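You operate a simulated robot arm through the tools that you are given. There is no shell and no other tool. Be economical: measure what you need, move in short steps, check, and stop when the job is done.

Carry out the task below with a simulated robot arm. There is one attempt and no reset: what you move stays moved.

JOB
Wash the smudge off the mirror, hang up the wet cloth and polish the glass dry.
Fine: fold the drying rack down; wet the blue cloth in the cleaning bowl and lay it on the rack after use; polish with the white cloth and put that back.

The check looks at the end state, three seconds after you hand in, the way a careful person would. Anything else that was tipped, shoved, dropped, spilled or broken makes it a failure. Flat cloth is picked up by pressing the open fingertips on it (5 to 10 N) and closing them slowly along it; thin cloth reads only 2 to 8 mm in the jaws.

ROBOT AND FRAMES
A 6-joint arm with a two-finger parallel gripper on a trunk, on a base that drives. Base frame: it is fixed to the floor where the robot stands at the start and does not move with it; the origin is under the middle of the robot, x ahead of it, y to its left, z up. Readings come in m, rad, newtons and seconds.
With the tool pointing down near the work surface it reaches from about 0.36 to 0.82 m from the robot's upright axis, wherever it stands. Its first joint turns from -2.897 to 2.897 rad. Places, roughly: cleaning bowl [0.5, -1.25, 1]; drying rack [0.8, 0, 1.3]; rails of the drying rack [0.8, 0, 1.3]; smudge on the mirror [0.4, 0.8, 1.2]; yellow cloth [0.25, -1.75, 1]. Payload 3.91 kg.
The tool frame sits at the grasp point between the pads (the TCP): z along the fingers, y along the line on which they close. The tips reach 0.03 m beyond it. Largest opening 0.11 m; finger width 0.02, thickness 0.01; the body of the gripper, 0.048 by 0.112 m, starts 0.055 m behind the TCP.
Orientation is told as [roll, pitch, yaw] about the base's x, y, z axes, in that order, counted from this pose: with the fingers straight down and closing along the base's y, the tool's x points along the base's -x, its y along +y and its z along -z.

CONTROLS
- The arm moves only by the tool arm_command. Its argument "increments" is a list of rows, each an object of numbers (a shift or turn left out is 0, a gripper value left out holds the last): "x", "y", "z": the shift along the tool's x, y, z in m; "rx", "ry", "rz": the turn, a rotation vector about the tool's x, y, z in rad; "grip": the opening, from 0 (shut) to 1 (fully open). In form: [{"x": .., "y": .., "z": .., "rx": .., "ry": .., "rz": .., "grip": ..}, ...]. A call has 1 to 20 rows; each row shifts and turns the commanded pose from where the row before left it, along the tool's axes as they then stand. Each row takes 0.2 s and may step no farther than 0.05 m and 0.15 rad from the row before; otherwise, or with a gripper value out of range, the whole call is refused. Where a pose cannot be reached the arm comes as near as it can. A force on the tool above 90 N (or 10 N above the force at the start of the call, whichever is more), or a blocked arm, ends the call early, and 0.2 s more pass. Each finger travels about 0.045 m/s and halts on what it meets, pressing with about 33 N; the grip force reading is that of the motor and also rises with nothing between the fingers. The clock runs only during rows and for 0.2 s after the last one: add rows that do not move to give the fingers time. The reply holds the time, the measured pose of the TCP, the force on the tool along the base axes, the opening and the grip force, in the units named above and with some noise, with the torque about the TCP (base axes, N m) and any sound that the robot's microphone picked up, and new pictures: "show" is both (left out), scene, wrist or none.
- Cameras (640 x 400 px; columns grow to the right, rows downward): "scene" is now at [0.0145, 0.1665, 1.5961]; the picture's right is [0.14, -0.99, 0.00], its down [-0.58, -0.08, -0.81] and it looks along [0.80, 0.12, -0.58] (base axes); focal length 248 px, centre (320, 200). "wrist" rides on the gripper at [0.077, 0.007, -0.114] in the tool frame; the picture's right is [-0.09, 1.00, 0.00], its down [-0.80, -0.07, -0.59] and it looks along [-0.59, -0.05, 0.80] (tool axes); focal length 270 px, centre (320, 200). There is no depth. A picture from a camera that has moved, and an enlarged one, comes with that camera's place and axes in the base frame and with its lens. The place of the scene camera against the robot may be out by one fixed shift of up to 0.012 m in any direction.
- lift_body(by): slides the trunk up (or, below 0, down) by that many m; the arm and the scene camera ride with it, the base frame stays. It gives what a move gives, with no picture.
- roll_base(legs): drives the robot by 1 to 6 legs, each [ahead, turn to the left] in m and rad, along the robot's own axes; the way and the turn of a leg run together, so that a leg with both is an arc; at most 1.5 m and 3.142 rad a leg. The arm and the cameras ride along, it lands a little off, and it stops where it bumps. It gives what a move gives, and a new picture of the scene camera.
- aim_head(pan, tilt): turns the head with the scene camera to pan (to the left, within 2.705 rad either way) and tilt (down, from -0.506 to 1.204), counted from straight ahead of the robot. It gives what a move gives, and a new picture of the scene camera.
- zoom(camera, box): a new picture of the part [left, top, right, bottom] of that camera's present view, enlarged. The clock stands still meanwhile.
- sign_off(): hands the job in; it is judged then, once.

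Go step by step. Nothing tells you exact positions but the pictures and the camera data: compare them with the known pose of the tool, close in by small moves and look again before you grip or let go. The budget is 120 turns and 260 pictures, counting those below and the enlarged ones. Unless the task says otherwise, let go and move clear before handing in, and close with one line.

The tools are called after ">>>" by a JSON object that holds its "name" and its "arguments". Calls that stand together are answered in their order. arm_command: Moves the arm, as the interface text tells. Its arguments: {"type":"object","properties":{"increments":{"type":"array","items":{"type":"object","properties":{"x":{"type":"number"},"y":{"type":"number"},"z":{"type":"number"},"rx":{"type":"number"},"ry":{"type":"number"},"rz":{"type":"number"},"grip":{"type":"number"}}}},"show":{"type":"string","enum":["both","scene","wrist","none"]}},"required":["increments"]} The other tools are called the same way: lift_body (by) slides the trunk up or down; roll_base (legs) drives the base; aim_head (pan, tilt) turns the head that bears the scene camera; zoom (camera, box) takes an enlarged picture of a part of a camera's view; sign_off () hands the job in.

At the start:

```text
time: 0.0
ee_pos: [0.5067, 0.1157, 0.9995]
tcp_rot: [-0.001, 0.0, 0.009]
contact_force: [-0.3, -1.1, -0.9]
wrist_torque: [0.04, 0.02, -0.03]
width: 0.1101
grip_force: 0.1
trunk travel left (down, up): [-0.55, 0.06]
robot x, y, heading: [0.0027, 0.0087, -0.002]
head pan, tilt: [0.147, 0.623]
```

scene: 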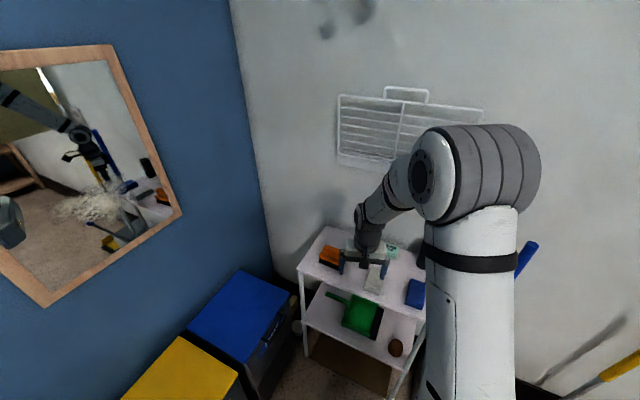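
wrist: 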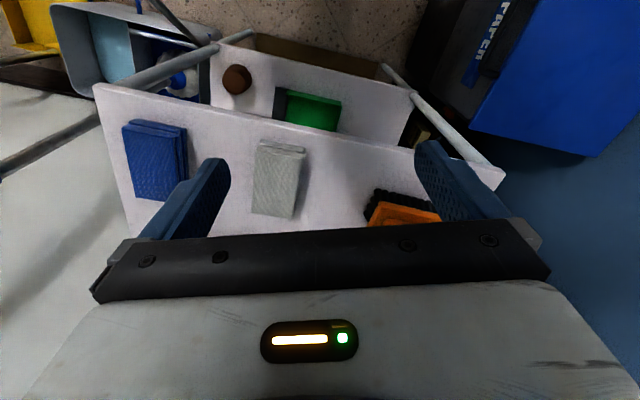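

I see a shelf ahead with a blue and a white cloth, a folded wall rack behind it and a mirror on the left wall. I'll look round with the head, starting with the bowl on the right.

>>> {"name": "aim_head", "arguments": {"pan": -1.2, "tilt": 0.5}}

>>> {"name": "aim_head", "arguments": {"pan": 1.1, "tilt": 0.5}}

>>> {"name": "aim_head", "arguments": {"pan": 0.1, "tilt": 0.4}}

>>> {"name": "zoom", "arguments": {"camera": "scene", "box": [280, 40, 520, 190]}}

>>> {"name": "zoom", "arguments": {"camera": "wrist", "box": [80, 60, 520, 260]}}

```text
time: 1.5
ee_pos: [0.5068, 0.1153, 1.0005]
tcp_rot: [0.0, 0.0, 0.008]
contact_force: [0.0, 0.1, -0.3]
wrist_torque: [-0.01, -0.03, -0.01]
width: 0.1099
grip_force: 0.0
trunk travel left (down, up): [-0.55, 0.06]
robot x, y, heading: [-0.0005, 0.0086, -0.0]
head pan, tilt: [-1.201, 0.499]
camera scene: at [-0.0393, 0.069, 1.6072], right [-0.93, -0.36, 0.0], down [-0.17, 0.45, -0.88], along [0.32, -0.82, -0.48], focal length 248 px, centre (320, 200)
```

scene: 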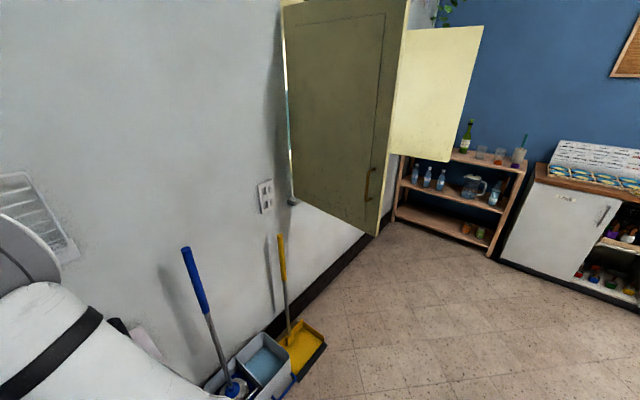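

```text
time: 3.6
ee_pos: [0.5074, 0.1145, 0.9997]
tcp_rot: [0.0, 0.0, 0.008]
contact_force: [0.0, -0.5, -0.8]
wrist_torque: [0.0, 0.0, -0.02]
width: 0.1098
grip_force: 0.1
trunk travel left (down, up): [-0.55, 0.06]
robot x, y, heading: [0.0023, 0.0078, 0.003]
head pan, tilt: [1.1, 0.499]
camera scene: at [-0.0308, 0.2348, 1.6072], right [0.89, -0.46, 0.0], down [-0.22, -0.43, -0.88], along [0.4, 0.78, -0.48], focal length 248 px, centre (320, 200)
```

scene: 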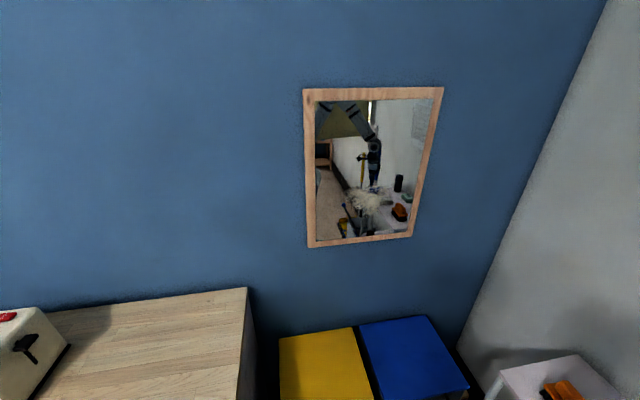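

```text
time: 4.9
ee_pos: [0.5067, 0.1147, 0.9997]
tcp_rot: [0.0, 0.0, 0.008]
contact_force: [0.0, 0.3, -0.1]
wrist_torque: [0.0, 0.01, 0.04]
width: 0.1101
grip_force: 0.0
trunk travel left (down, up): [-0.55, 0.06]
robot x, y, heading: [-0.0012, 0.0081, -0.0]
head pan, tilt: [0.099, 0.4]
camera scene: at [0.02, 0.163, 1.6163], right [0.1, -1.0, 0.0], down [-0.39, -0.04, -0.92], along [0.92, 0.09, -0.39], focal length 248 px, centre (320, 200)
```

scene: 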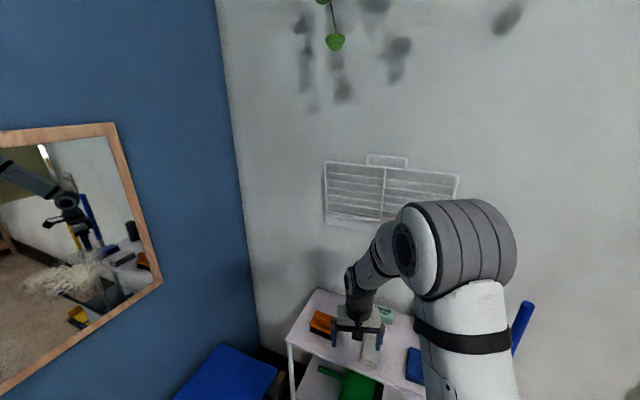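

```text
2.67 times, centred on (400, 115) of scene
camera zoom: at [0.02, 0.163, 1.6163], right [0.1, -1.0, 0.0], down [-0.39, -0.04, -0.92], along [0.92, 0.09, -0.39], focal length 661 px, centre (107, 427)
```

zoom: 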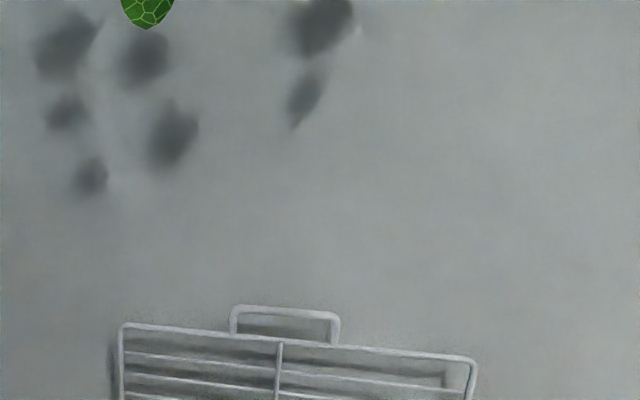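

```text
1.45 times, centred on (300, 160) of wrist
camera zoom: at [0.4287, 0.1213, 1.1148], right [0.08, 1.0, 0.0], down [0.8, -0.06, 0.59], along [0.59, -0.05, -0.8], focal length 393 px, centre (349, 258)
```

zoom: 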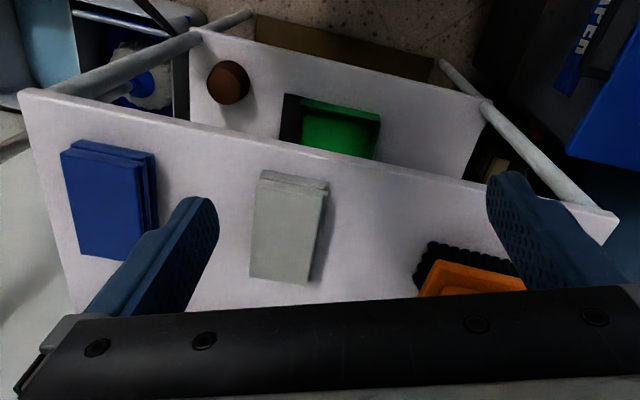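

I see a cupboard or open door on the right, hiding the bowl perhaps. I'll look closer.

>>> {"name": "aim_head", "arguments": {"pan": -1.4, "tilt": 0.3}}

>>> {"name": "zoom", "arguments": {"camera": "scene", "box": [140, 0, 460, 200]}}

>>> {"name": "aim_head", "arguments": {"pan": -2.4, "tilt": 0.5}}

>>> {"name": "aim_head", "arguments": {"pan": 2.4, "tilt": 0.5}}

```text
time: 6.5
ee_pos: [0.5066, 0.1149, 0.9998]
tcp_rot: [-0.001, 0.001, 0.008]
contact_force: [0.4, -0.1, 0.3]
wrist_torque: [0.02, 0.03, 0.03]
width: 0.1099
grip_force: 0.1
trunk travel left (down, up): [-0.55, 0.06]
robot x, y, heading: [0.0018, 0.0081, 0.0]
head pan, tilt: [-1.4, 0.3]
camera scene: at [-0.0563, 0.0618, 1.6256], right [-0.99, -0.17, 0.0], down [-0.05, 0.29, -0.96], along [0.16, -0.94, -0.3], focal length 248 px, centre (320, 200)
```

scene: 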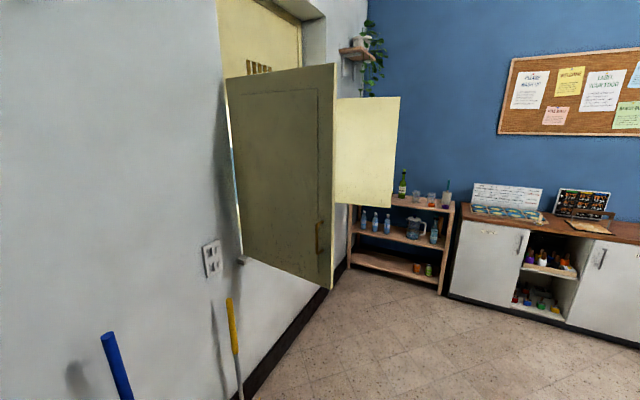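

```text
2.00 times, centred on (300, 100) of scene
camera zoom: at [-0.0563, 0.0618, 1.6256], right [-0.99, -0.17, 0.0], down [-0.05, 0.29, -0.96], along [0.16, -0.94, -0.3], focal length 496 px, centre (360, 400)
```

zoom: 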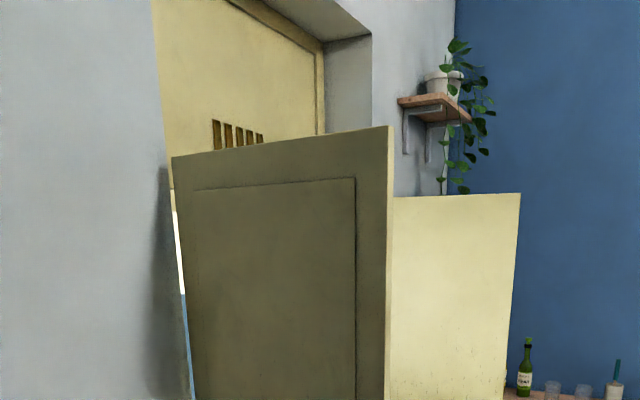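

```text
time: 7.8
ee_pos: [0.5063, 0.1142, 0.9998]
tcp_rot: [-0.002, -0.001, 0.008]
contact_force: [-0.5, 0.6, -1.0]
wrist_torque: [-0.01, 0.0, 0.03]
width: 0.11
grip_force: 0.0
trunk travel left (down, up): [-0.55, 0.06]
robot x, y, heading: [0.0022, 0.0059, -0.002]
head pan, tilt: [-2.4, 0.499]
camera scene: at [-0.1393, 0.0923, 1.6072], right [-0.68, 0.74, 0.0], down [0.35, 0.32, -0.88], along [-0.65, -0.59, -0.48], focal length 248 px, centre (320, 200)
```

scene: 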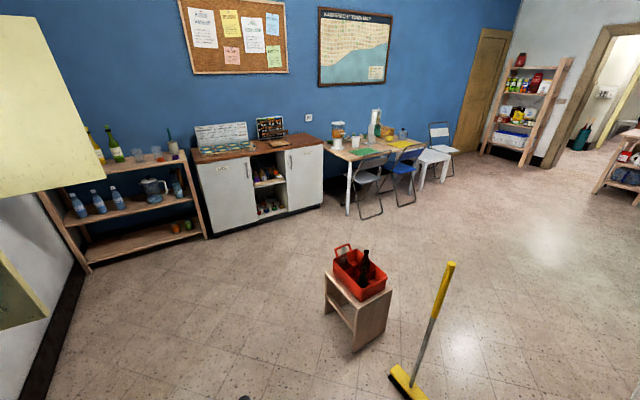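

```text
time: 11.6
ee_pos: [0.5066, 0.1158, 0.9996]
tcp_rot: [-0.002, 0.001, 0.009]
contact_force: [-0.8, 0.0, 0.2]
wrist_torque: [0.0, 0.01, 0.0]
width: 0.1102
grip_force: 0.0
trunk travel left (down, up): [-0.55, 0.06]
robot x, y, heading: [0.0019, 0.0076, 0.004]
head pan, tilt: [2.4, 0.499]
camera scene: at [-0.1392, 0.2154, 1.6072], right [0.68, 0.74, 0.0], down [0.35, -0.32, -0.88], along [-0.65, 0.59, -0.48], focal length 248 px, centre (320, 200)
```

scene: 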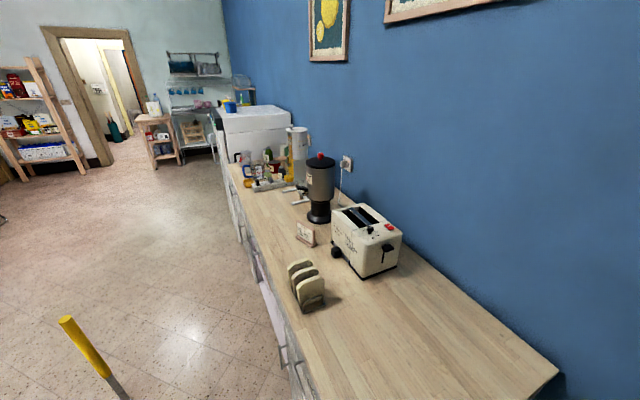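

The bowl and yellow cloth seem to be hidden behind an open door panel at right. I'll tuck the arm and drive to a spot where I can see behind it.

>>> {"name": "arm_command", "arguments": {"increments": [{"z": -0.05}, {"z": -0.05}, {"z": -0.05}, {"x": 0.04}, {"x": 0.04}, {"x": 0.04}], "show": "none"}}

>>> {"name": "roll_base", "arguments": {"legs": [[-0.25, 0], [0, -1.8]]}}

>>> {"name": "aim_head", "arguments": {"pan": 0.3, "tilt": 0.45}}

```text
time: 13.0
ee_pos: [0.3847, 0.1126, 1.1501]
tcp_rot: [0.0, 0.0, 0.01]
contact_force: [-0.2, 0.0, 0.1]
wrist_torque: [-0.03, 0.0, -0.04]
width: 0.1101
grip_force: 0.1
trunk travel left (down, up): [-0.55, 0.06]
robot x, y, heading: [-0.0001, 0.0066, 0.003]
head pan, tilt: [2.4, 0.499]
```

```text
time: 19.2
ee_pos: [-0.2547, -0.3913, 1.1491]
tcp_rot: [0.001, -0.001, -1.838]
contact_force: [0.2, 0.1, -0.2]
wrist_torque: [0.02, 0.02, -0.01]
width: 0.1101
grip_force: 0.1
trunk travel left (down, up): [-0.55, 0.06]
robot x, y, heading: [-0.234, 0.0039, -1.845]
head pan, tilt: [2.4, 0.499]
camera scene: at [0.0067, 0.081, 1.6073], right [0.53, -0.85, 0.0], down [-0.41, -0.25, -0.88], along [0.74, 0.47, -0.48], focal length 248 px, centre (320, 200)
```

scene: 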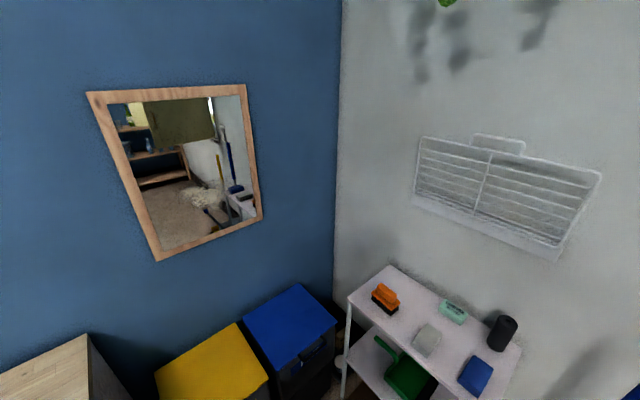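

```text
time: 21.2
ee_pos: [-0.2554, -0.3908, 1.1495]
tcp_rot: [0.001, 0.001, -1.839]
contact_force: [-0.7, 0.6, -0.9]
wrist_torque: [-0.02, 0.01, -0.03]
width: 0.1101
grip_force: 0.0
trunk travel left (down, up): [-0.55, 0.06]
robot x, y, heading: [-0.2397, 0.0029, -1.843]
head pan, tilt: [0.3, 0.45]
camera scene: at [-0.0672, -0.0584, 1.6117], right [-1.0, -0.03, 0.0], down [-0.01, 0.44, -0.9], along [0.03, -0.9, -0.44], focal length 248 px, centre (320, 200)
```

scene: 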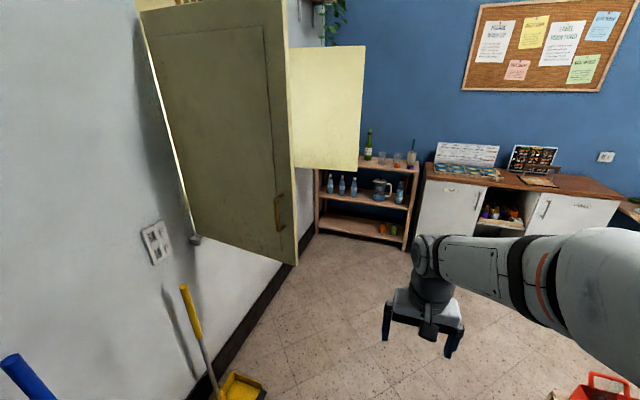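

The panel is a door standing open from the wall; I'll drive along to look behind it.

>>> {"name": "roll_base", "arguments": {"legs": [[1.1, 0], [0, 1.2]]}}

>>> {"name": "aim_head", "arguments": {"pan": 0.0, "tilt": 0.45}}

```text
time: 29.9
ee_pos: [-0.161, -1.2163, 1.1504]
tcp_rot: [0.0, -0.001, -0.624]
contact_force: [0.3, 0.1, -1.3]
wrist_torque: [0.0, 0.01, 0.0]
width: 0.11
grip_force: 0.2
trunk travel left (down, up): [-0.55, 0.06]
robot x, y, heading: [-0.5308, -1.0669, -0.629]
head pan, tilt: [0.3, 0.45]
camera scene: at [-0.4127, -0.9329, 1.6117], right [-0.32, -0.95, 0.0], down [-0.41, 0.14, -0.9], along [0.85, -0.29, -0.43], focal length 248 px, centre (320, 200)
```

scene: 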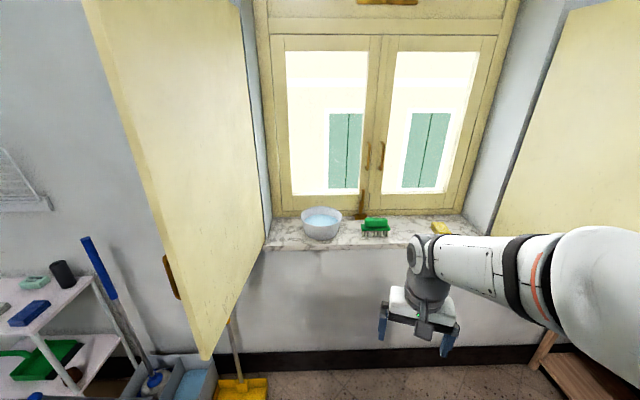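

```text
time: 30.7
ee_pos: [-0.1595, -1.2178, 1.1505]
tcp_rot: [-0.001, 0.0, -0.623]
contact_force: [-0.3, 1.0, 1.4]
wrist_torque: [0.03, -0.01, 0.01]
width: 0.1099
grip_force: 0.1
trunk travel left (down, up): [-0.55, 0.06]
robot x, y, heading: [-0.526, -1.068, -0.633]
head pan, tilt: [0.0, 0.45]
camera scene: at [-0.4242, -0.9578, 1.6117], right [-0.59, -0.81, 0.0], down [-0.35, 0.26, -0.9], along [0.73, -0.53, -0.44], focal length 248 px, centre (320, 200)
```

scene: 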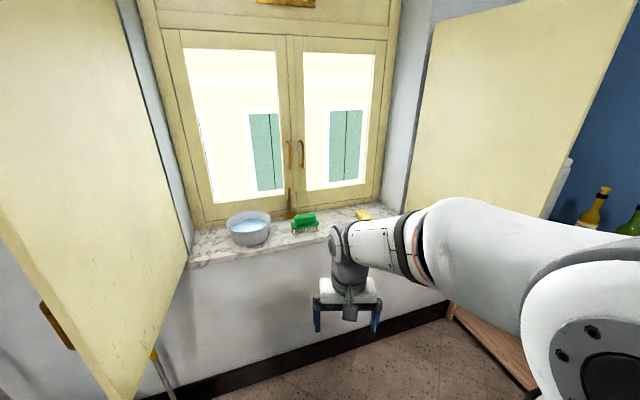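

The bowl stands on the windowsill behind the shutter, at about (0.5,-1.25,1.0), and the room is turned about -0.3 rad against my frame. I'll go back to the shelf and rack, facing the wall squarely.

>>> {"name": "roll_base", "arguments": {"legs": [[0, -1.21], [-1.1, 0], [0, 1.54], [0.22, 0]]}}

>>> {"name": "aim_head", "arguments": {"pan": 0.15, "tilt": 0.35}}

```text
time: 44.3
ee_pos: [0.3456, -0.0767, 1.148]
tcp_rot: [-0.001, 0.001, -0.263]
contact_force: [0.2, -0.3, -0.6]
wrist_torque: [-0.04, 0.0, -0.01]
width: 0.1101
grip_force: 0.1
trunk travel left (down, up): [-0.55, 0.06]
robot x, y, heading: [-0.0512, -0.0643, -0.26]
head pan, tilt: [0.0, 0.45]
camera scene: at [0.0053, 0.0738, 1.6117], right [-0.26, -0.97, 0.0], down [-0.42, 0.11, -0.9], along [0.87, -0.23, -0.44], focal length 248 px, centre (320, 200)
```

scene: 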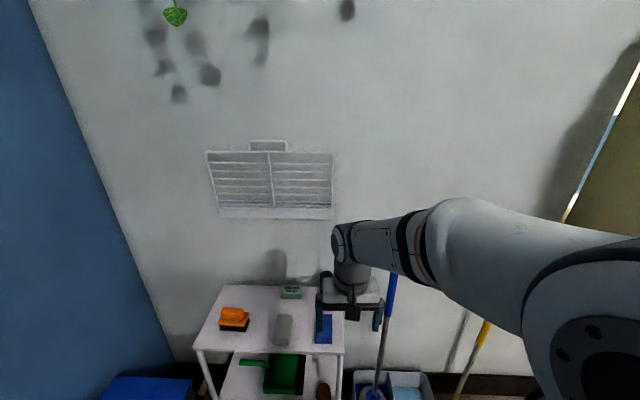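

```text
time: 45.0
ee_pos: [0.3458, -0.0778, 1.1496]
tcp_rot: [-0.001, 0.0, -0.262]
contact_force: [-0.4, -0.2, 0.0]
wrist_torque: [0.0, 0.0, -0.01]
width: 0.1098
grip_force: 0.0
trunk travel left (down, up): [-0.55, 0.06]
robot x, y, heading: [-0.0516, -0.0634, -0.263]
head pan, tilt: [0.15, 0.351]
camera scene: at [0.0079, 0.0877, 1.6208], right [-0.11, -0.99, 0.0], down [-0.34, 0.04, -0.94], along [0.93, -0.11, -0.34], focal length 248 px, centre (320, 200)
```

scene: 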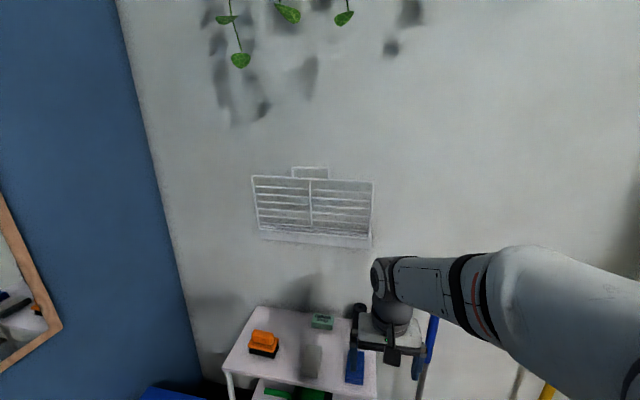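

I'm in front of the rack. I'll zoom on it for geometry.

>>> {"name": "zoom", "arguments": {"camera": "scene", "box": [230, 150, 390, 250]}}

>>> {"name": "zoom", "arguments": {"camera": "scene", "box": [200, 280, 400, 400]}}

```text
4.00 times, centred on (310, 200) of scene
camera zoom: at [0.0079, 0.0877, 1.6208], right [-0.11, -0.99, 0.0], down [-0.34, 0.04, -0.94], along [0.93, -0.11, -0.34], focal length 991 px, centre (360, 200)
```

zoom: 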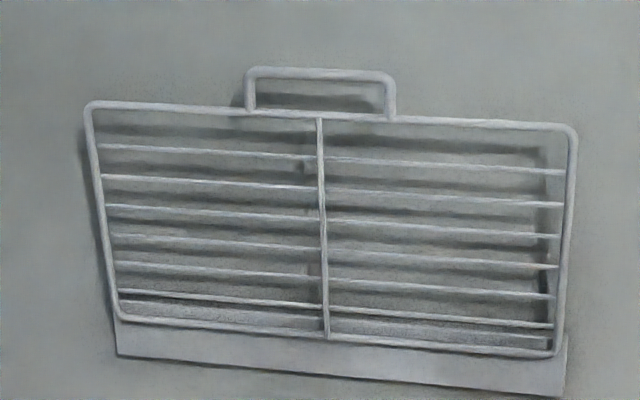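

```text
3.20 times, centred on (300, 340) of scene
camera zoom: at [0.0079, 0.0877, 1.6208], right [-0.11, -0.99, 0.0], down [-0.34, 0.04, -0.94], along [0.93, -0.11, -0.34], focal length 793 px, centre (384, -248)
```

zoom: 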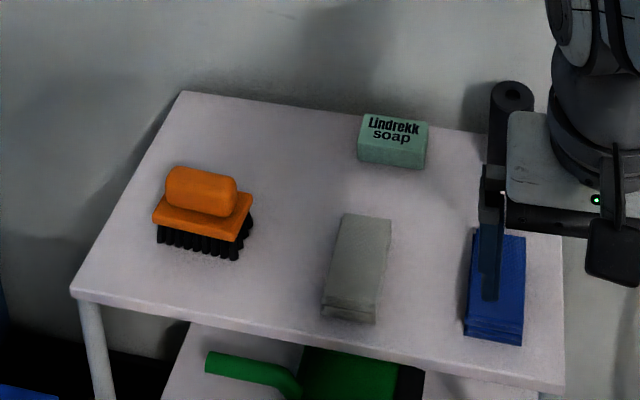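

I can see the handle loop on top of the rack, standing off the wall. I'll raise the arm and turn the gripper to point at the wall with fingers closing vertically.

>>> {"name": "arm_command", "arguments": {"increments": [{"z": -0.05}, {"z": -0.05}, {"z": -0.05}, {"z": -0.05}, {"z": -0.05}, {"x": -0.05}, {"x": -0.05}, {"x": -0.05}, {"rz": 0.143}, {"rz": 0.143}, {"rz": 0.143}, {"rz": 0.143}, {"rz": 0.143}, {"rz": 0.143}, {"rz": 0.143}, {"rz": 0.143}, {"rz": 0.143}, {"rz": 0.143}, {"rz": 0.143}], "show": "none"}}

>>> {"name": "arm_command", "arguments": {"increments": [{"rx": -0.143}, {"rx": -0.143}, {"rx": -0.143}, {"rx": -0.143}, {"rx": -0.143}, {"rx": -0.143}, {"rx": -0.143}, {"rx": -0.143}, {"rx": -0.143}, {"rx": -0.143}, {"rx": -0.143}]}}

```text
time: 49.0
ee_pos: [0.4883, -0.1169, 1.4003]
tcp_rot: [0.001, 0.001, -1.836]
contact_force: [-0.4, -0.3, 0.0]
wrist_torque: [0.04, -0.03, 0.01]
width: 0.11
grip_force: 0.2
trunk travel left (down, up): [-0.55, 0.06]
robot x, y, heading: [-0.0513, -0.0641, -0.262]
head pan, tilt: [0.15, 0.351]
```

```text
time: 51.4
ee_pos: [0.4879, -0.119, 1.4075]
tcp_rot: [1.281, -0.003, -1.831]
contact_force: [0.4, 0.6, 0.0]
wrist_torque: [0.04, 0.04, -0.01]
width: 0.1101
grip_force: 0.0
out of reach, approached as far as the arm can: row 9, 10, 11
trunk travel left (down, up): [-0.55, 0.06]
robot x, y, heading: [-0.0489, -0.063, -0.262]
head pan, tilt: [0.15, 0.351]
camera scene: at [0.0076, 0.0876, 1.6209], right [-0.11, -0.99, 0.0], down [-0.34, 0.04, -0.94], along [0.93, -0.11, -0.34], focal length 248 px, centre (320, 200)
camera wrist: at [0.4014, -0.0157, 1.4479], right [0.25, -0.16, 0.95], down [-0.78, -0.62, 0.1], along [0.58, -0.77, -0.28], focal length 270 px, centre (320, 200)
```

scene: 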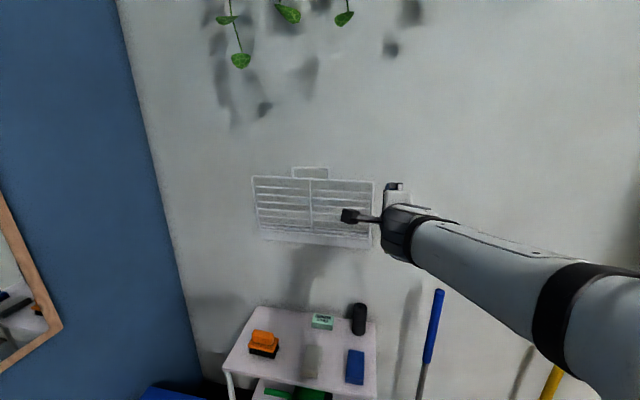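
wrist: 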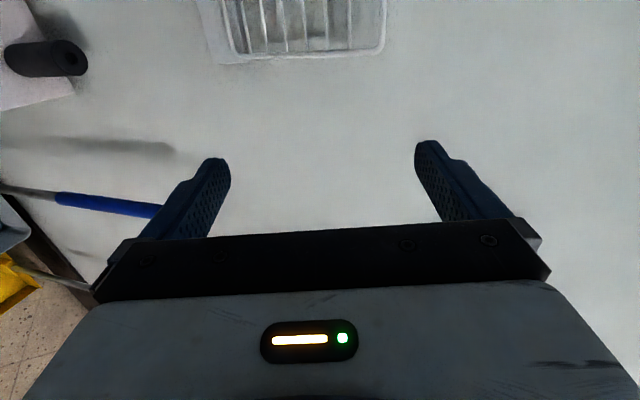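

>>> {"name": "arm_command", "arguments": {"increments": [{"x": 0.05}, {"x": 0.05}, {"x": 0.05}], "show": "wrist"}}

>>> {"name": "arm_command", "arguments": {"increments": [{"x": 0.05}, {"x": 0.05}], "show": "wrist"}}

```text
time: 52.2
ee_pos: [0.5268, 0.0193, 1.4451]
tcp_rot: [1.268, -0.008, -1.83]
contact_force: [-0.1, 0.6, 0.4]
wrist_torque: [-0.01, 0.0, -0.02]
width: 0.1099
grip_force: 0.0
out of reach, approached as far as the arm can: row 1, 2, 3
trunk travel left (down, up): [-0.55, 0.06]
robot x, y, heading: [-0.0532, -0.0625, -0.261]
head pan, tilt: [0.15, 0.351]
camera wrist: at [0.4421, 0.1214, 1.4849], right [0.27, -0.16, 0.95], down [-0.77, -0.62, 0.11], along [0.57, -0.77, -0.29], focal length 270 px, centre (320, 200)
```

wrist: 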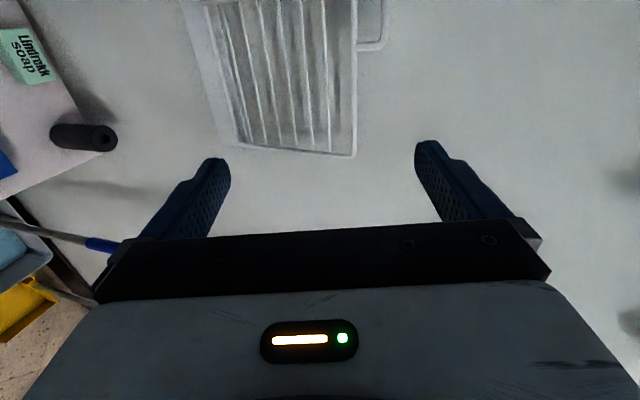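

```text
time: 52.8
ee_pos: [0.5548, 0.111, 1.4609]
tcp_rot: [1.269, -0.007, -1.831]
contact_force: [0.3, 0.0, -0.3]
wrist_torque: [-0.04, -0.01, -0.04]
width: 0.11
grip_force: 0.0
out of reach, approached as far as the arm can: row 1, 2
trunk travel left (down, up): [-0.55, 0.06]
robot x, y, heading: [-0.0545, -0.0617, -0.263]
head pan, tilt: [0.15, 0.351]
camera wrist: at [0.47, 0.2138, 1.5007], right [0.26, -0.15, 0.95], down [-0.77, -0.62, 0.11], along [0.57, -0.77, -0.28], focal length 270 px, centre (320, 200)
```

wrist: 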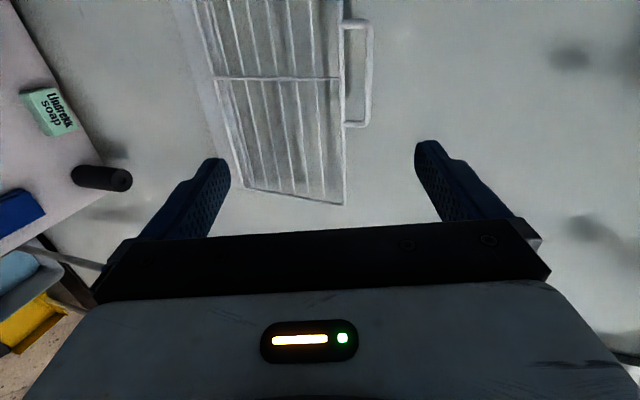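

The handle bar is at about (0.81,0.03,1.443), 0.118 m wide, with the top rail about 4 cm below. I'll fix the commanded tilt and narrow the jaws to fit the loop.

>>> {"name": "arm_command", "arguments": {"increments": [{"rx": 0.15, "grip": 0.32}, {"rx": 0.15}, {}, {}, {}, {}], "show": "none"}}

```text
time: 54.2
ee_pos: [0.555, 0.1098, 1.4609]
tcp_rot: [0.98, -0.002, -1.833]
contact_force: [-0.7, -0.2, 0.4]
wrist_torque: [-0.02, -0.02, 0.0]
width: 0.0353
grip_force: 0.0
trunk travel left (down, up): [-0.55, 0.06]
robot x, y, heading: [-0.0516, -0.0633, -0.263]
head pan, tilt: [0.15, 0.351]
```

>>> {"name": "arm_command", "arguments": {"increments": [{"z": 0.04, "y": 0.0235, "x": -0.002}, {"z": 0.04, "y": 0.0235, "x": -0.002}, {"z": 0.04, "y": 0.0235, "x": -0.002}, {"z": 0.04, "y": 0.0235, "x": -0.002}, {"rx": -0.14}, {"rx": -0.14}], "show": "both"}}

```text
time: 55.6
ee_pos: [0.7318, 0.0538, 1.4471]
tcp_rot: [1.259, -0.002, -1.832]
contact_force: [0.7, -0.1, 0.2]
wrist_torque: [0.01, 0.03, 0.01]
width: 0.0353
grip_force: 0.1
trunk travel left (down, up): [-0.55, 0.06]
robot x, y, heading: [-0.0535, -0.0574, -0.263]
head pan, tilt: [0.15, 0.351]
camera scene: at [0.0089, 0.0876, 1.6208], right [-0.11, -0.99, 0.0], down [-0.34, 0.04, -0.94], along [0.93, -0.11, -0.34], focal length 248 px, centre (320, 200)
camera wrist: at [0.648, 0.156, 1.4888], right [0.27, -0.16, 0.95], down [-0.77, -0.62, 0.12], along [0.57, -0.77, -0.3], focal length 270 px, centre (320, 200)
```

scene: 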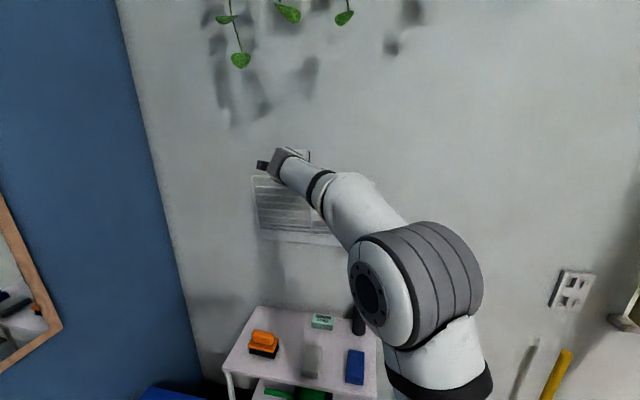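
wrist: 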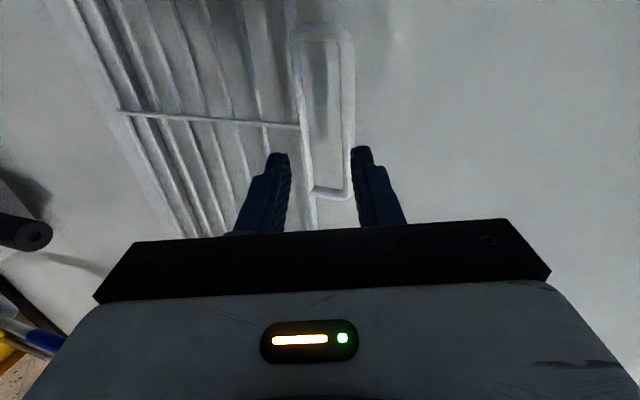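

Numbers agree with the handle's place. I'll go in with one finger through the loop, jaws at 3 cm, and check.

>>> {"name": "arm_command", "arguments": {"increments": [{"grip": 0.27, "y": 0.0019, "z": -0.0006, "x": -0.0027}, {}, {"z": 0.017, "y": 0.0056}, {"z": 0.017, "y": 0.0056}, {"z": 0.017, "y": 0.0056}, {"z": 0.017, "y": 0.0056}], "show": "wrist"}}

>>> {"name": "zoom", "arguments": {"camera": "wrist", "box": [220, 50, 440, 240]}}

```text
time: 57.0
ee_pos: [0.8024, 0.0336, 1.4496]
tcp_rot: [1.259, -0.002, -1.833]
contact_force: [-0.1, 0.3, -0.1]
wrist_torque: [0.02, -0.03, 0.02]
width: 0.0297
grip_force: 0.1
trunk travel left (down, up): [-0.55, 0.06]
robot x, y, heading: [-0.0552, -0.0657, -0.262]
head pan, tilt: [0.15, 0.351]
camera wrist: at [0.7178, 0.1352, 1.493], right [0.27, -0.16, 0.95], down [-0.77, -0.62, 0.12], along [0.57, -0.77, -0.3], focal length 270 px, centre (320, 200)
```

wrist: 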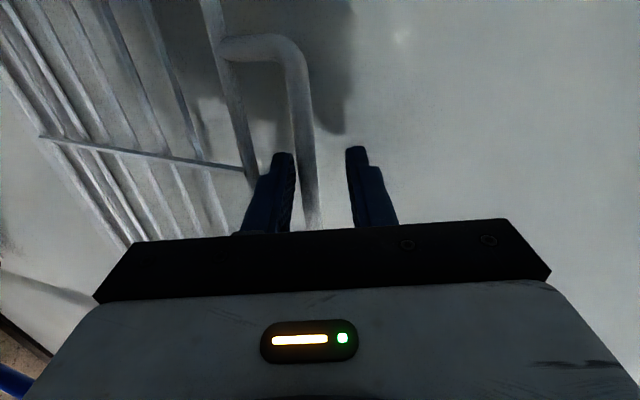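

```text
2.11 times, centred on (330, 145) of wrist
camera zoom: at [0.7178, 0.1352, 1.493], right [0.27, -0.16, 0.95], down [-0.77, -0.62, 0.12], along [0.57, -0.77, -0.3], focal length 569 px, centre (299, 316)
```

zoom: 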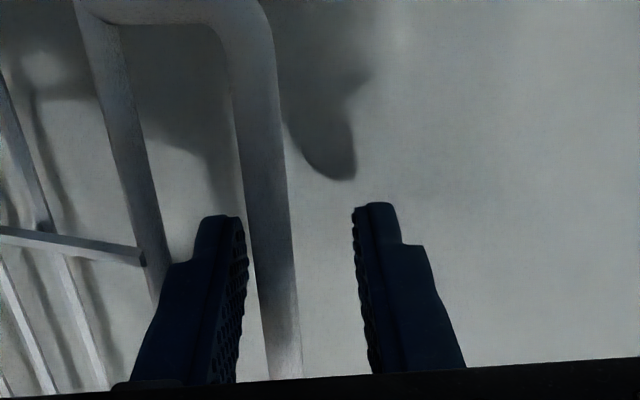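

The bar is between the fingers and the lower finger sits in the loop. Closing.

>>> {"name": "arm_command", "arguments": {"increments": [{"grip": 0.0}, {}, {}, {}, {}], "show": "wrist"}}

```text
time: 58.2
ee_pos: [0.8013, 0.0323, 1.445]
tcp_rot: [1.247, -0.006, -1.834]
contact_force: [-33.2, -0.6, -46.9]
wrist_torque: [0.82, 0.13, 0.66]
width: 0.0099
grip_force: 45.0
trunk travel left (down, up): [-0.55, 0.06]
robot x, y, heading: [-0.0484, -0.0674, -0.266]
head pan, tilt: [0.15, 0.351]
camera wrist: at [0.7172, 0.1359, 1.4881], right [0.28, -0.16, 0.94], down [-0.77, -0.62, 0.13], along [0.56, -0.77, -0.3], focal length 270 px, centre (320, 200)
```

wrist: 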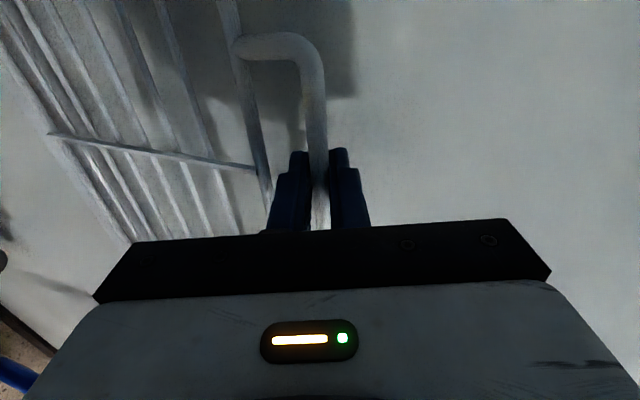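

Grip is firm on the 10 mm bar. I'll relieve the strain and begin pulling it out along its arc.

>>> {"name": "arm_command", "arguments": {"increments": [{"y": -0.0045, "z": -0.001}, {"z": -0.013, "y": -0.0056}, {"z": -0.013, "y": -0.0056}, {"z": -0.0123, "y": -0.0069}, {"z": -0.0123, "y": -0.0069}], "show": "both"}}

```text
time: 59.4
ee_pos: [0.7488, 0.0483, 1.4346]
tcp_rot: [1.252, -0.003, -1.829]
contact_force: [7.9, 3.7, -23.3]
wrist_torque: [0.24, 0.09, 0.03]
width: 0.0096
grip_force: 45.3
trunk travel left (down, up): [-0.55, 0.06]
robot x, y, heading: [-0.0547, -0.0635, -0.266]
head pan, tilt: [0.15, 0.351]
camera scene: at [0.0135, 0.0887, 1.6204], right [-0.11, -0.99, 0.0], down [-0.34, 0.04, -0.94], along [0.93, -0.11, -0.35], focal length 248 px, centre (320, 200)
camera wrist: at [0.6647, 0.1515, 1.4767], right [0.28, -0.16, 0.95], down [-0.77, -0.62, 0.12], along [0.57, -0.77, -0.3], focal length 270 px, centre (320, 200)
```

scene: 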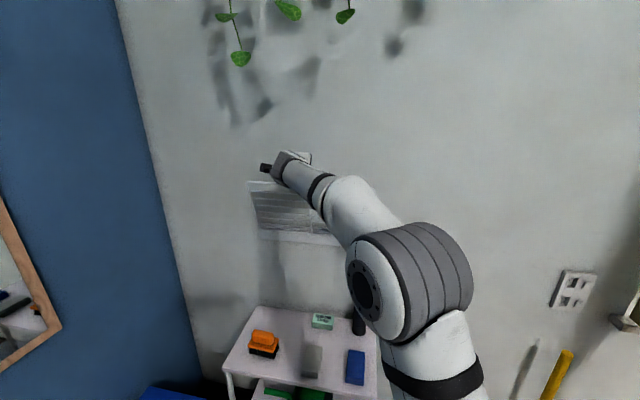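
wrist: 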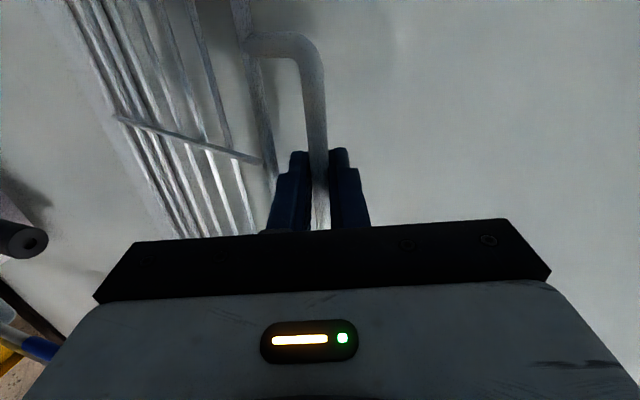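

>>> {"name": "arm_command", "arguments": {"increments": [{"z": -0.0232, "y": -0.0162, "x": 0.0011}, {"z": -0.0215, "y": -0.0185, "x": 0.0011}, {"z": -0.0195, "y": -0.0205, "x": 0.001}, {"z": -0.0174, "y": -0.0223, "x": 0.001}], "show": "wrist"}}

```text
time: 60.4
ee_pos: [0.6657, 0.0739, 1.3976]
tcp_rot: [1.232, -0.013, -1.833]
contact_force: [26.6, -9.2, -41.5]
wrist_torque: [0.98, 0.24, -0.23]
width: 0.0087
grip_force: 45.3
out of reach, approached as far as the arm can: row 3, 4
trunk travel left (down, up): [-0.55, 0.06]
robot x, y, heading: [-0.0522, -0.0623, -0.264]
head pan, tilt: [0.15, 0.351]
camera wrist: at [0.5823, 0.1774, 1.4435], right [0.3, -0.16, 0.94], down [-0.77, -0.62, 0.14], along [0.56, -0.77, -0.31], focal length 270 px, centre (320, 200)
```

wrist: 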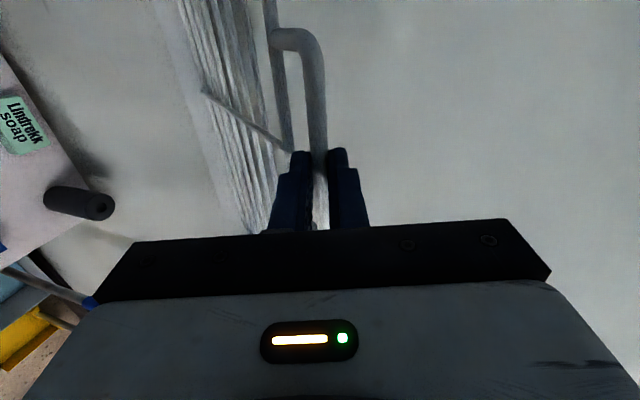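

The rack follows well (about 33° out). I'll go on while tilting the tool down so the arm stays in reach.

>>> {"name": "arm_command", "arguments": {"increments": [{"rx": 0.1, "z": -0.0162, "y": -0.0231, "x": 0.001}, {"rx": 0.1, "z": -0.0113, "y": -0.026, "x": 0.001}, {"rx": 0.1, "z": -0.0058, "y": -0.0277, "x": 0.001}, {"rx": 0.0, "z": -0.0002, "y": -0.0282, "x": 0.001}], "show": "wrist"}}

```text
time: 61.4
ee_pos: [0.576, 0.102, 1.3392]
tcp_rot: [0.968, 0.004, -1.827]
contact_force: [-1.1, 0.9, 1.0]
wrist_torque: [0.02, -0.05, 0.01]
width: 0.0
grip_force: 37.6
trunk travel left (down, up): [-0.55, 0.06]
robot x, y, heading: [-0.0531, -0.0633, -0.264]
head pan, tilt: [0.15, 0.351]
camera wrist: at [0.5072, 0.2006, 1.4107], right [0.52, -0.23, 0.82], down [-0.72, -0.64, 0.27], along [0.46, -0.73, -0.5], focal length 270 px, centre (320, 200)
```

wrist: 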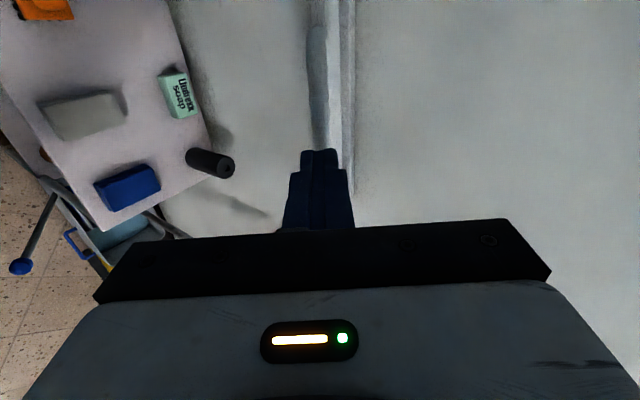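

The bar slipped out, the rack seems to stay partway. Looking from the head.

>>> {"name": "aim_head", "arguments": {"pan": 0.1, "tilt": 0.4}}

>>> {"name": "zoom", "arguments": {"camera": "scene", "box": [200, 100, 440, 250]}}

>>> {"name": "zoom", "arguments": {"camera": "wrist", "box": [240, 0, 400, 200]}}

```text
time: 62.0
ee_pos: [0.584, 0.0997, 1.3303]
tcp_rot: [0.959, 0.001, -1.834]
contact_force: [0.0, -0.2, 0.3]
wrist_torque: [0.02, 0.02, -0.04]
width: 0.0
grip_force: 37.6
trunk travel left (down, up): [-0.55, 0.06]
robot x, y, heading: [-0.0525, -0.0672, -0.261]
head pan, tilt: [0.099, 0.4]
camera scene: at [0.008, 0.0829, 1.6164], right [-0.16, -0.99, 0.0], down [-0.38, 0.06, -0.92], along [0.91, -0.15, -0.39], focal length 248 px, centre (320, 200)
```

scene: 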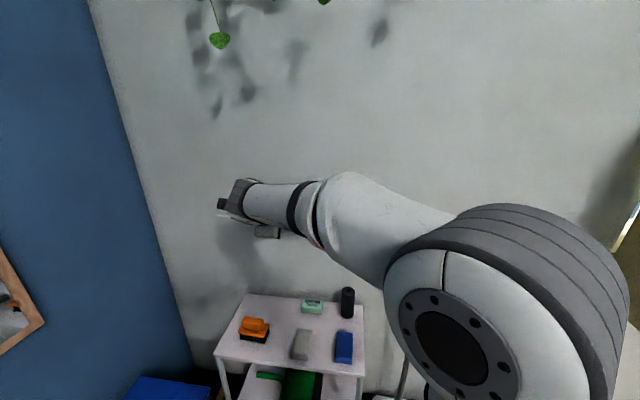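

```text
2.67 times, centred on (320, 175) of scene
camera zoom: at [0.008, 0.0829, 1.6164], right [-0.16, -0.99, 0.0], down [-0.38, 0.06, -0.92], along [0.91, -0.15, -0.39], focal length 661 px, centre (320, 267)
```

zoom: 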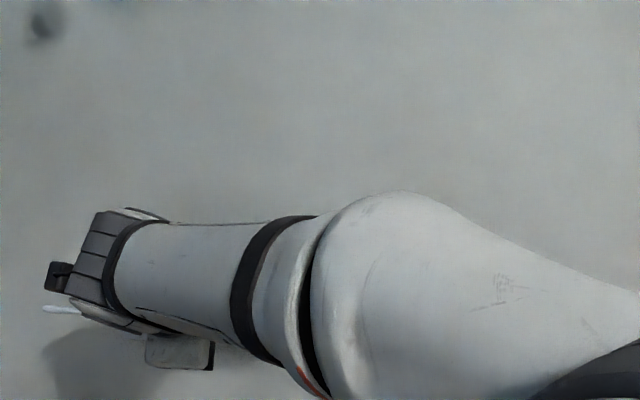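

```text
2.00 times, centred on (320, 100) of wrist
camera zoom: at [0.5166, 0.198, 1.4032], right [0.53, -0.23, 0.81], down [-0.72, -0.64, 0.28], along [0.45, -0.73, -0.5], focal length 541 px, centre (320, 400)
```

zoom: 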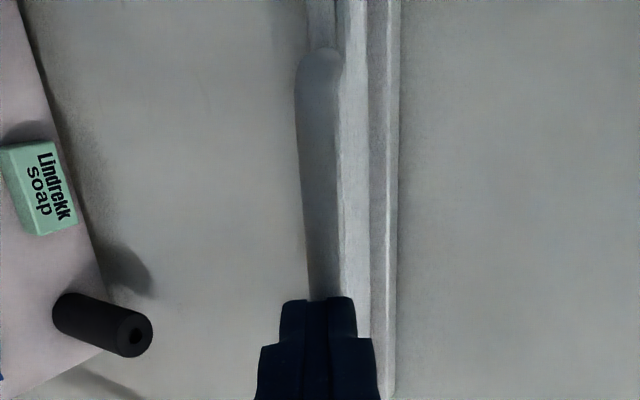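

The rack stays at roughly 55° by friction. I'll put the closed fingers on top of the handle bar and press it down along its arc.

>>> {"name": "arm_command", "arguments": {"increments": [{"y": 0.02}, {"y": 0.02}, {"z": 0.012}, {"z": 0.013}], "show": "wrist"}}

>>> {"name": "arm_command", "arguments": {"increments": [{"y": -0.012}, {"z": 0.0008, "y": -0.0282, "x": 0.0006}, {"z": 0.0036, "y": -0.0281, "x": 0.0006}], "show": "wrist"}}

```text
time: 63.0
ee_pos: [0.6232, 0.0895, 1.3495]
tcp_rot: [0.958, -0.002, -1.832]
contact_force: [-0.5, -0.5, 0.4]
wrist_torque: [0.01, -0.01, -0.01]
width: 0.0
grip_force: 37.7
trunk travel left (down, up): [-0.55, 0.06]
robot x, y, heading: [-0.0541, -0.0633, -0.265]
head pan, tilt: [0.099, 0.4]
camera wrist: at [0.5568, 0.1871, 1.4219], right [0.53, -0.23, 0.82], down [-0.72, -0.64, 0.29], along [0.45, -0.73, -0.5], focal length 270 px, centre (320, 200)
```

wrist: 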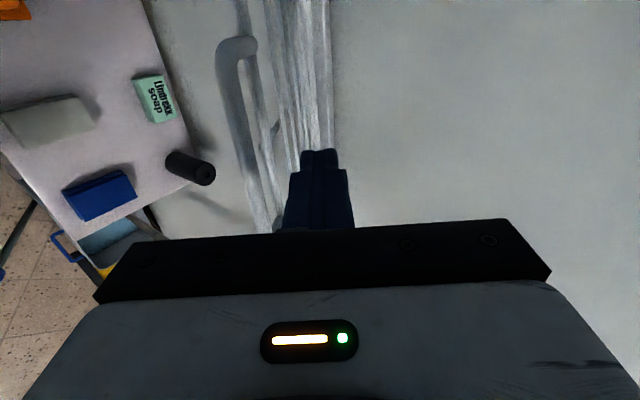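

```text
time: 63.8
ee_pos: [0.5901, 0.0989, 1.2902]
tcp_rot: [0.959, 0.0, -1.832]
contact_force: [0.2, -0.5, 0.0]
wrist_torque: [-0.03, 0.01, 0.03]
width: 0.0
grip_force: 38.1
trunk travel left (down, up): [-0.55, 0.06]
robot x, y, heading: [-0.0557, -0.0636, -0.262]
head pan, tilt: [0.099, 0.4]
camera wrist: at [0.5217, 0.196, 1.3635], right [0.53, -0.23, 0.82], down [-0.72, -0.64, 0.28], along [0.45, -0.73, -0.5], focal length 270 px, centre (320, 200)
```

wrist: 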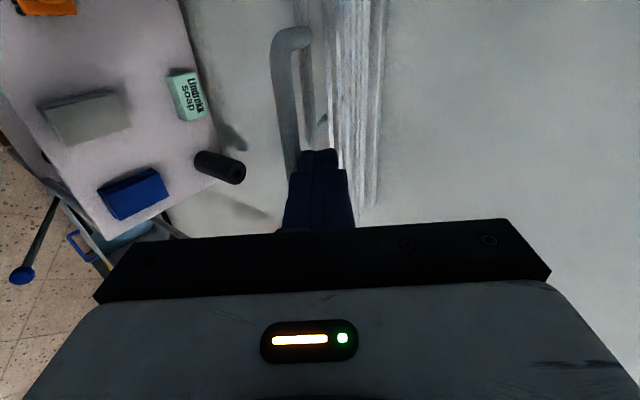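

No contact, so the rack hangs lower than I thought. I'll pull back and up for a clear look.

>>> {"name": "arm_command", "arguments": {"increments": [{"y": 0.04}, {"y": 0.04}, {"y": 0.04}, {"z": -0.05}, {"z": -0.05}, {"x": 0.05}, {"x": 0.05}], "show": "both"}}

```text
time: 65.4
ee_pos: [0.6051, 0.1998, 1.4463]
tcp_rot: [0.957, -0.001, -1.833]
contact_force: [-0.1, 0.0, -0.3]
wrist_torque: [-0.03, 0.0, 0.0]
width: 0.0001
grip_force: 37.3
trunk travel left (down, up): [-0.55, 0.06]
robot x, y, heading: [-0.0511, -0.0627, -0.261]
head pan, tilt: [0.099, 0.4]
camera scene: at [0.0073, 0.0846, 1.6162], right [-0.16, -0.99, 0.0], down [-0.38, 0.06, -0.92], along [0.91, -0.15, -0.39], focal length 248 px, centre (320, 200)
camera wrist: at [0.537, 0.298, 1.5179], right [0.53, -0.23, 0.81], down [-0.72, -0.64, 0.29], along [0.45, -0.74, -0.5], focal length 270 px, centre (320, 200)
```

scene: 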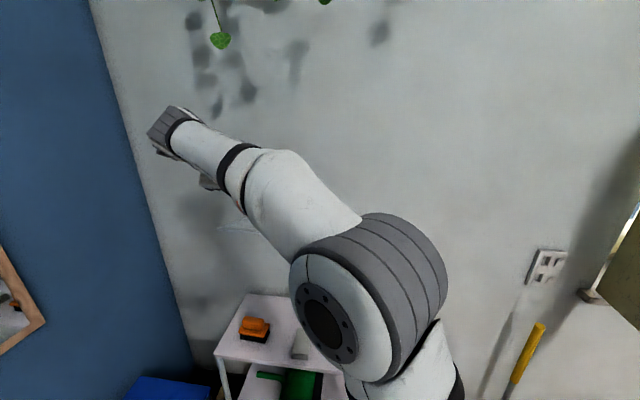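
wrist: 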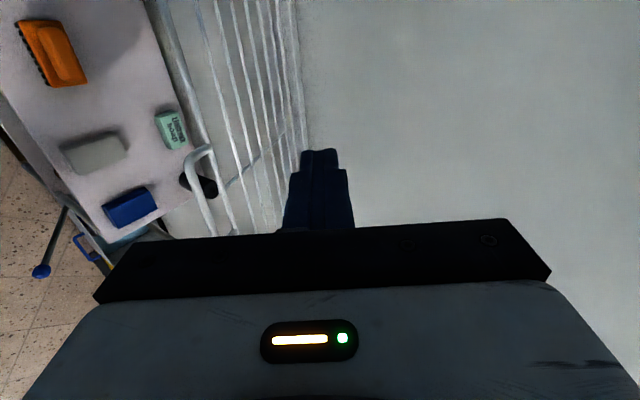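

The rack may be sinking slowly by itself. I'll wait a moment and look again from aside.

>>> {"name": "arm_command", "arguments": {"increments": [{"x": 0.05}, {"x": 0.05}, {}, {}, {}, {}, {}, {}, {}, {}, {}, {}], "show": "wrist"}}

```text
time: 68.0
ee_pos: [0.6299, 0.2959, 1.4477]
tcp_rot: [0.957, -0.002, -1.833]
contact_force: [-0.5, 0.1, -0.8]
wrist_torque: [0.0, 0.01, 0.01]
width: 0.0
grip_force: 37.6
trunk travel left (down, up): [-0.55, 0.06]
robot x, y, heading: [-0.051, -0.0628, -0.261]
head pan, tilt: [0.099, 0.4]
camera wrist: at [0.5615, 0.3946, 1.5203], right [0.53, -0.23, 0.82], down [-0.72, -0.64, 0.28], along [0.45, -0.73, -0.5], focal length 270 px, centre (320, 200)
```

wrist: 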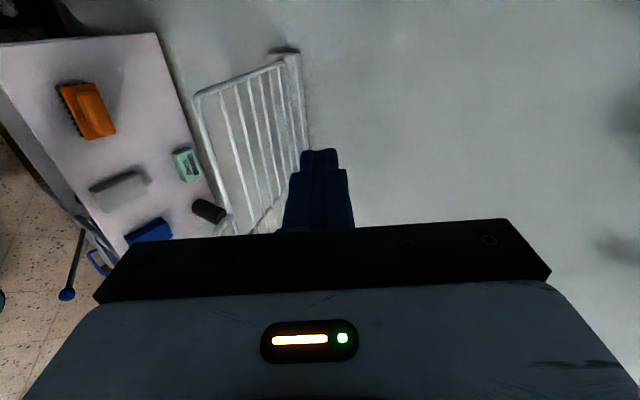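

>>> {"name": "arm_command", "arguments": {"increments": [{"x": -0.05}, {"x": -0.05}, {"x": -0.05}, {"x": -0.05}, {"x": -0.05}, {"x": -0.05}, {"x": -0.05}, {"x": -0.05}, {"x": -0.05}, {"x": -0.05}], "show": "both"}}

>>> {"name": "zoom", "arguments": {"camera": "scene", "box": [160, 180, 400, 330]}}

```text
time: 70.2
ee_pos: [0.5, -0.1893, 1.4463]
tcp_rot: [0.96, 0.001, -1.831]
contact_force: [-0.2, -0.4, 0.0]
wrist_torque: [-0.02, -0.01, 0.02]
width: 0.0002
grip_force: 37.3
trunk travel left (down, up): [-0.55, 0.06]
robot x, y, heading: [-0.0518, -0.0623, -0.26]
head pan, tilt: [0.099, 0.4]
camera scene: at [0.0064, 0.0824, 1.6164], right [-0.16, -0.99, 0.0], down [-0.38, 0.06, -0.92], along [0.91, -0.15, -0.39], focal length 248 px, centre (320, 200)
camera wrist: at [0.4313, -0.0916, 1.5185], right [0.53, -0.23, 0.82], down [-0.72, -0.64, 0.28], along [0.45, -0.73, -0.5], focal length 270 px, centre (320, 200)
```

scene: 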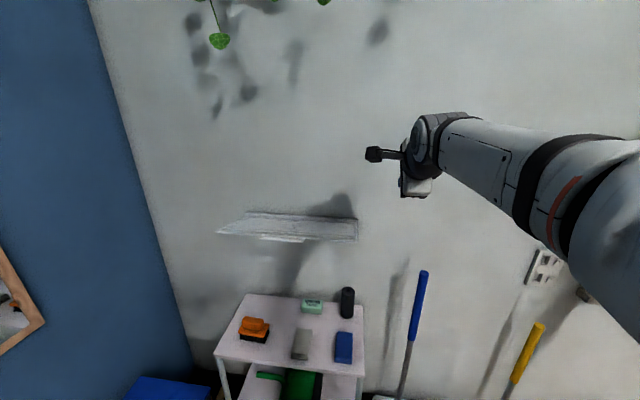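
wrist: 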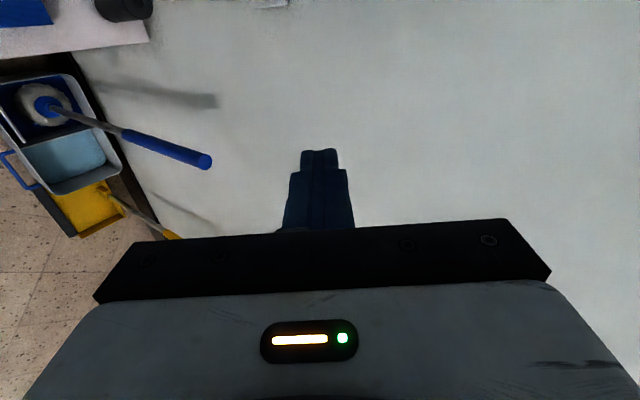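

```text
2.67 times, centred on (280, 255) of scene
camera zoom: at [0.0064, 0.0824, 1.6164], right [-0.16, -0.99, 0.0], down [-0.38, 0.06, -0.92], along [0.91, -0.15, -0.39], focal length 661 px, centre (427, 53)
```

zoom: 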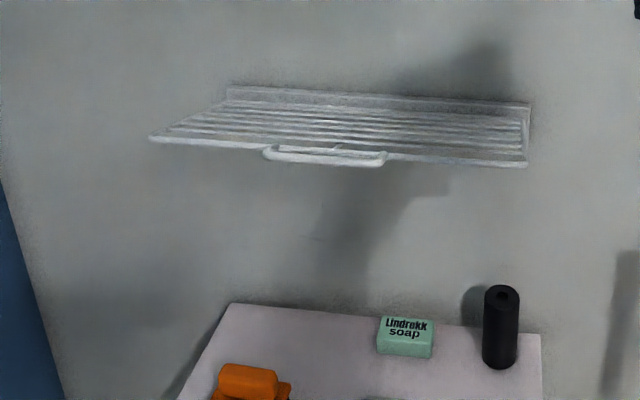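

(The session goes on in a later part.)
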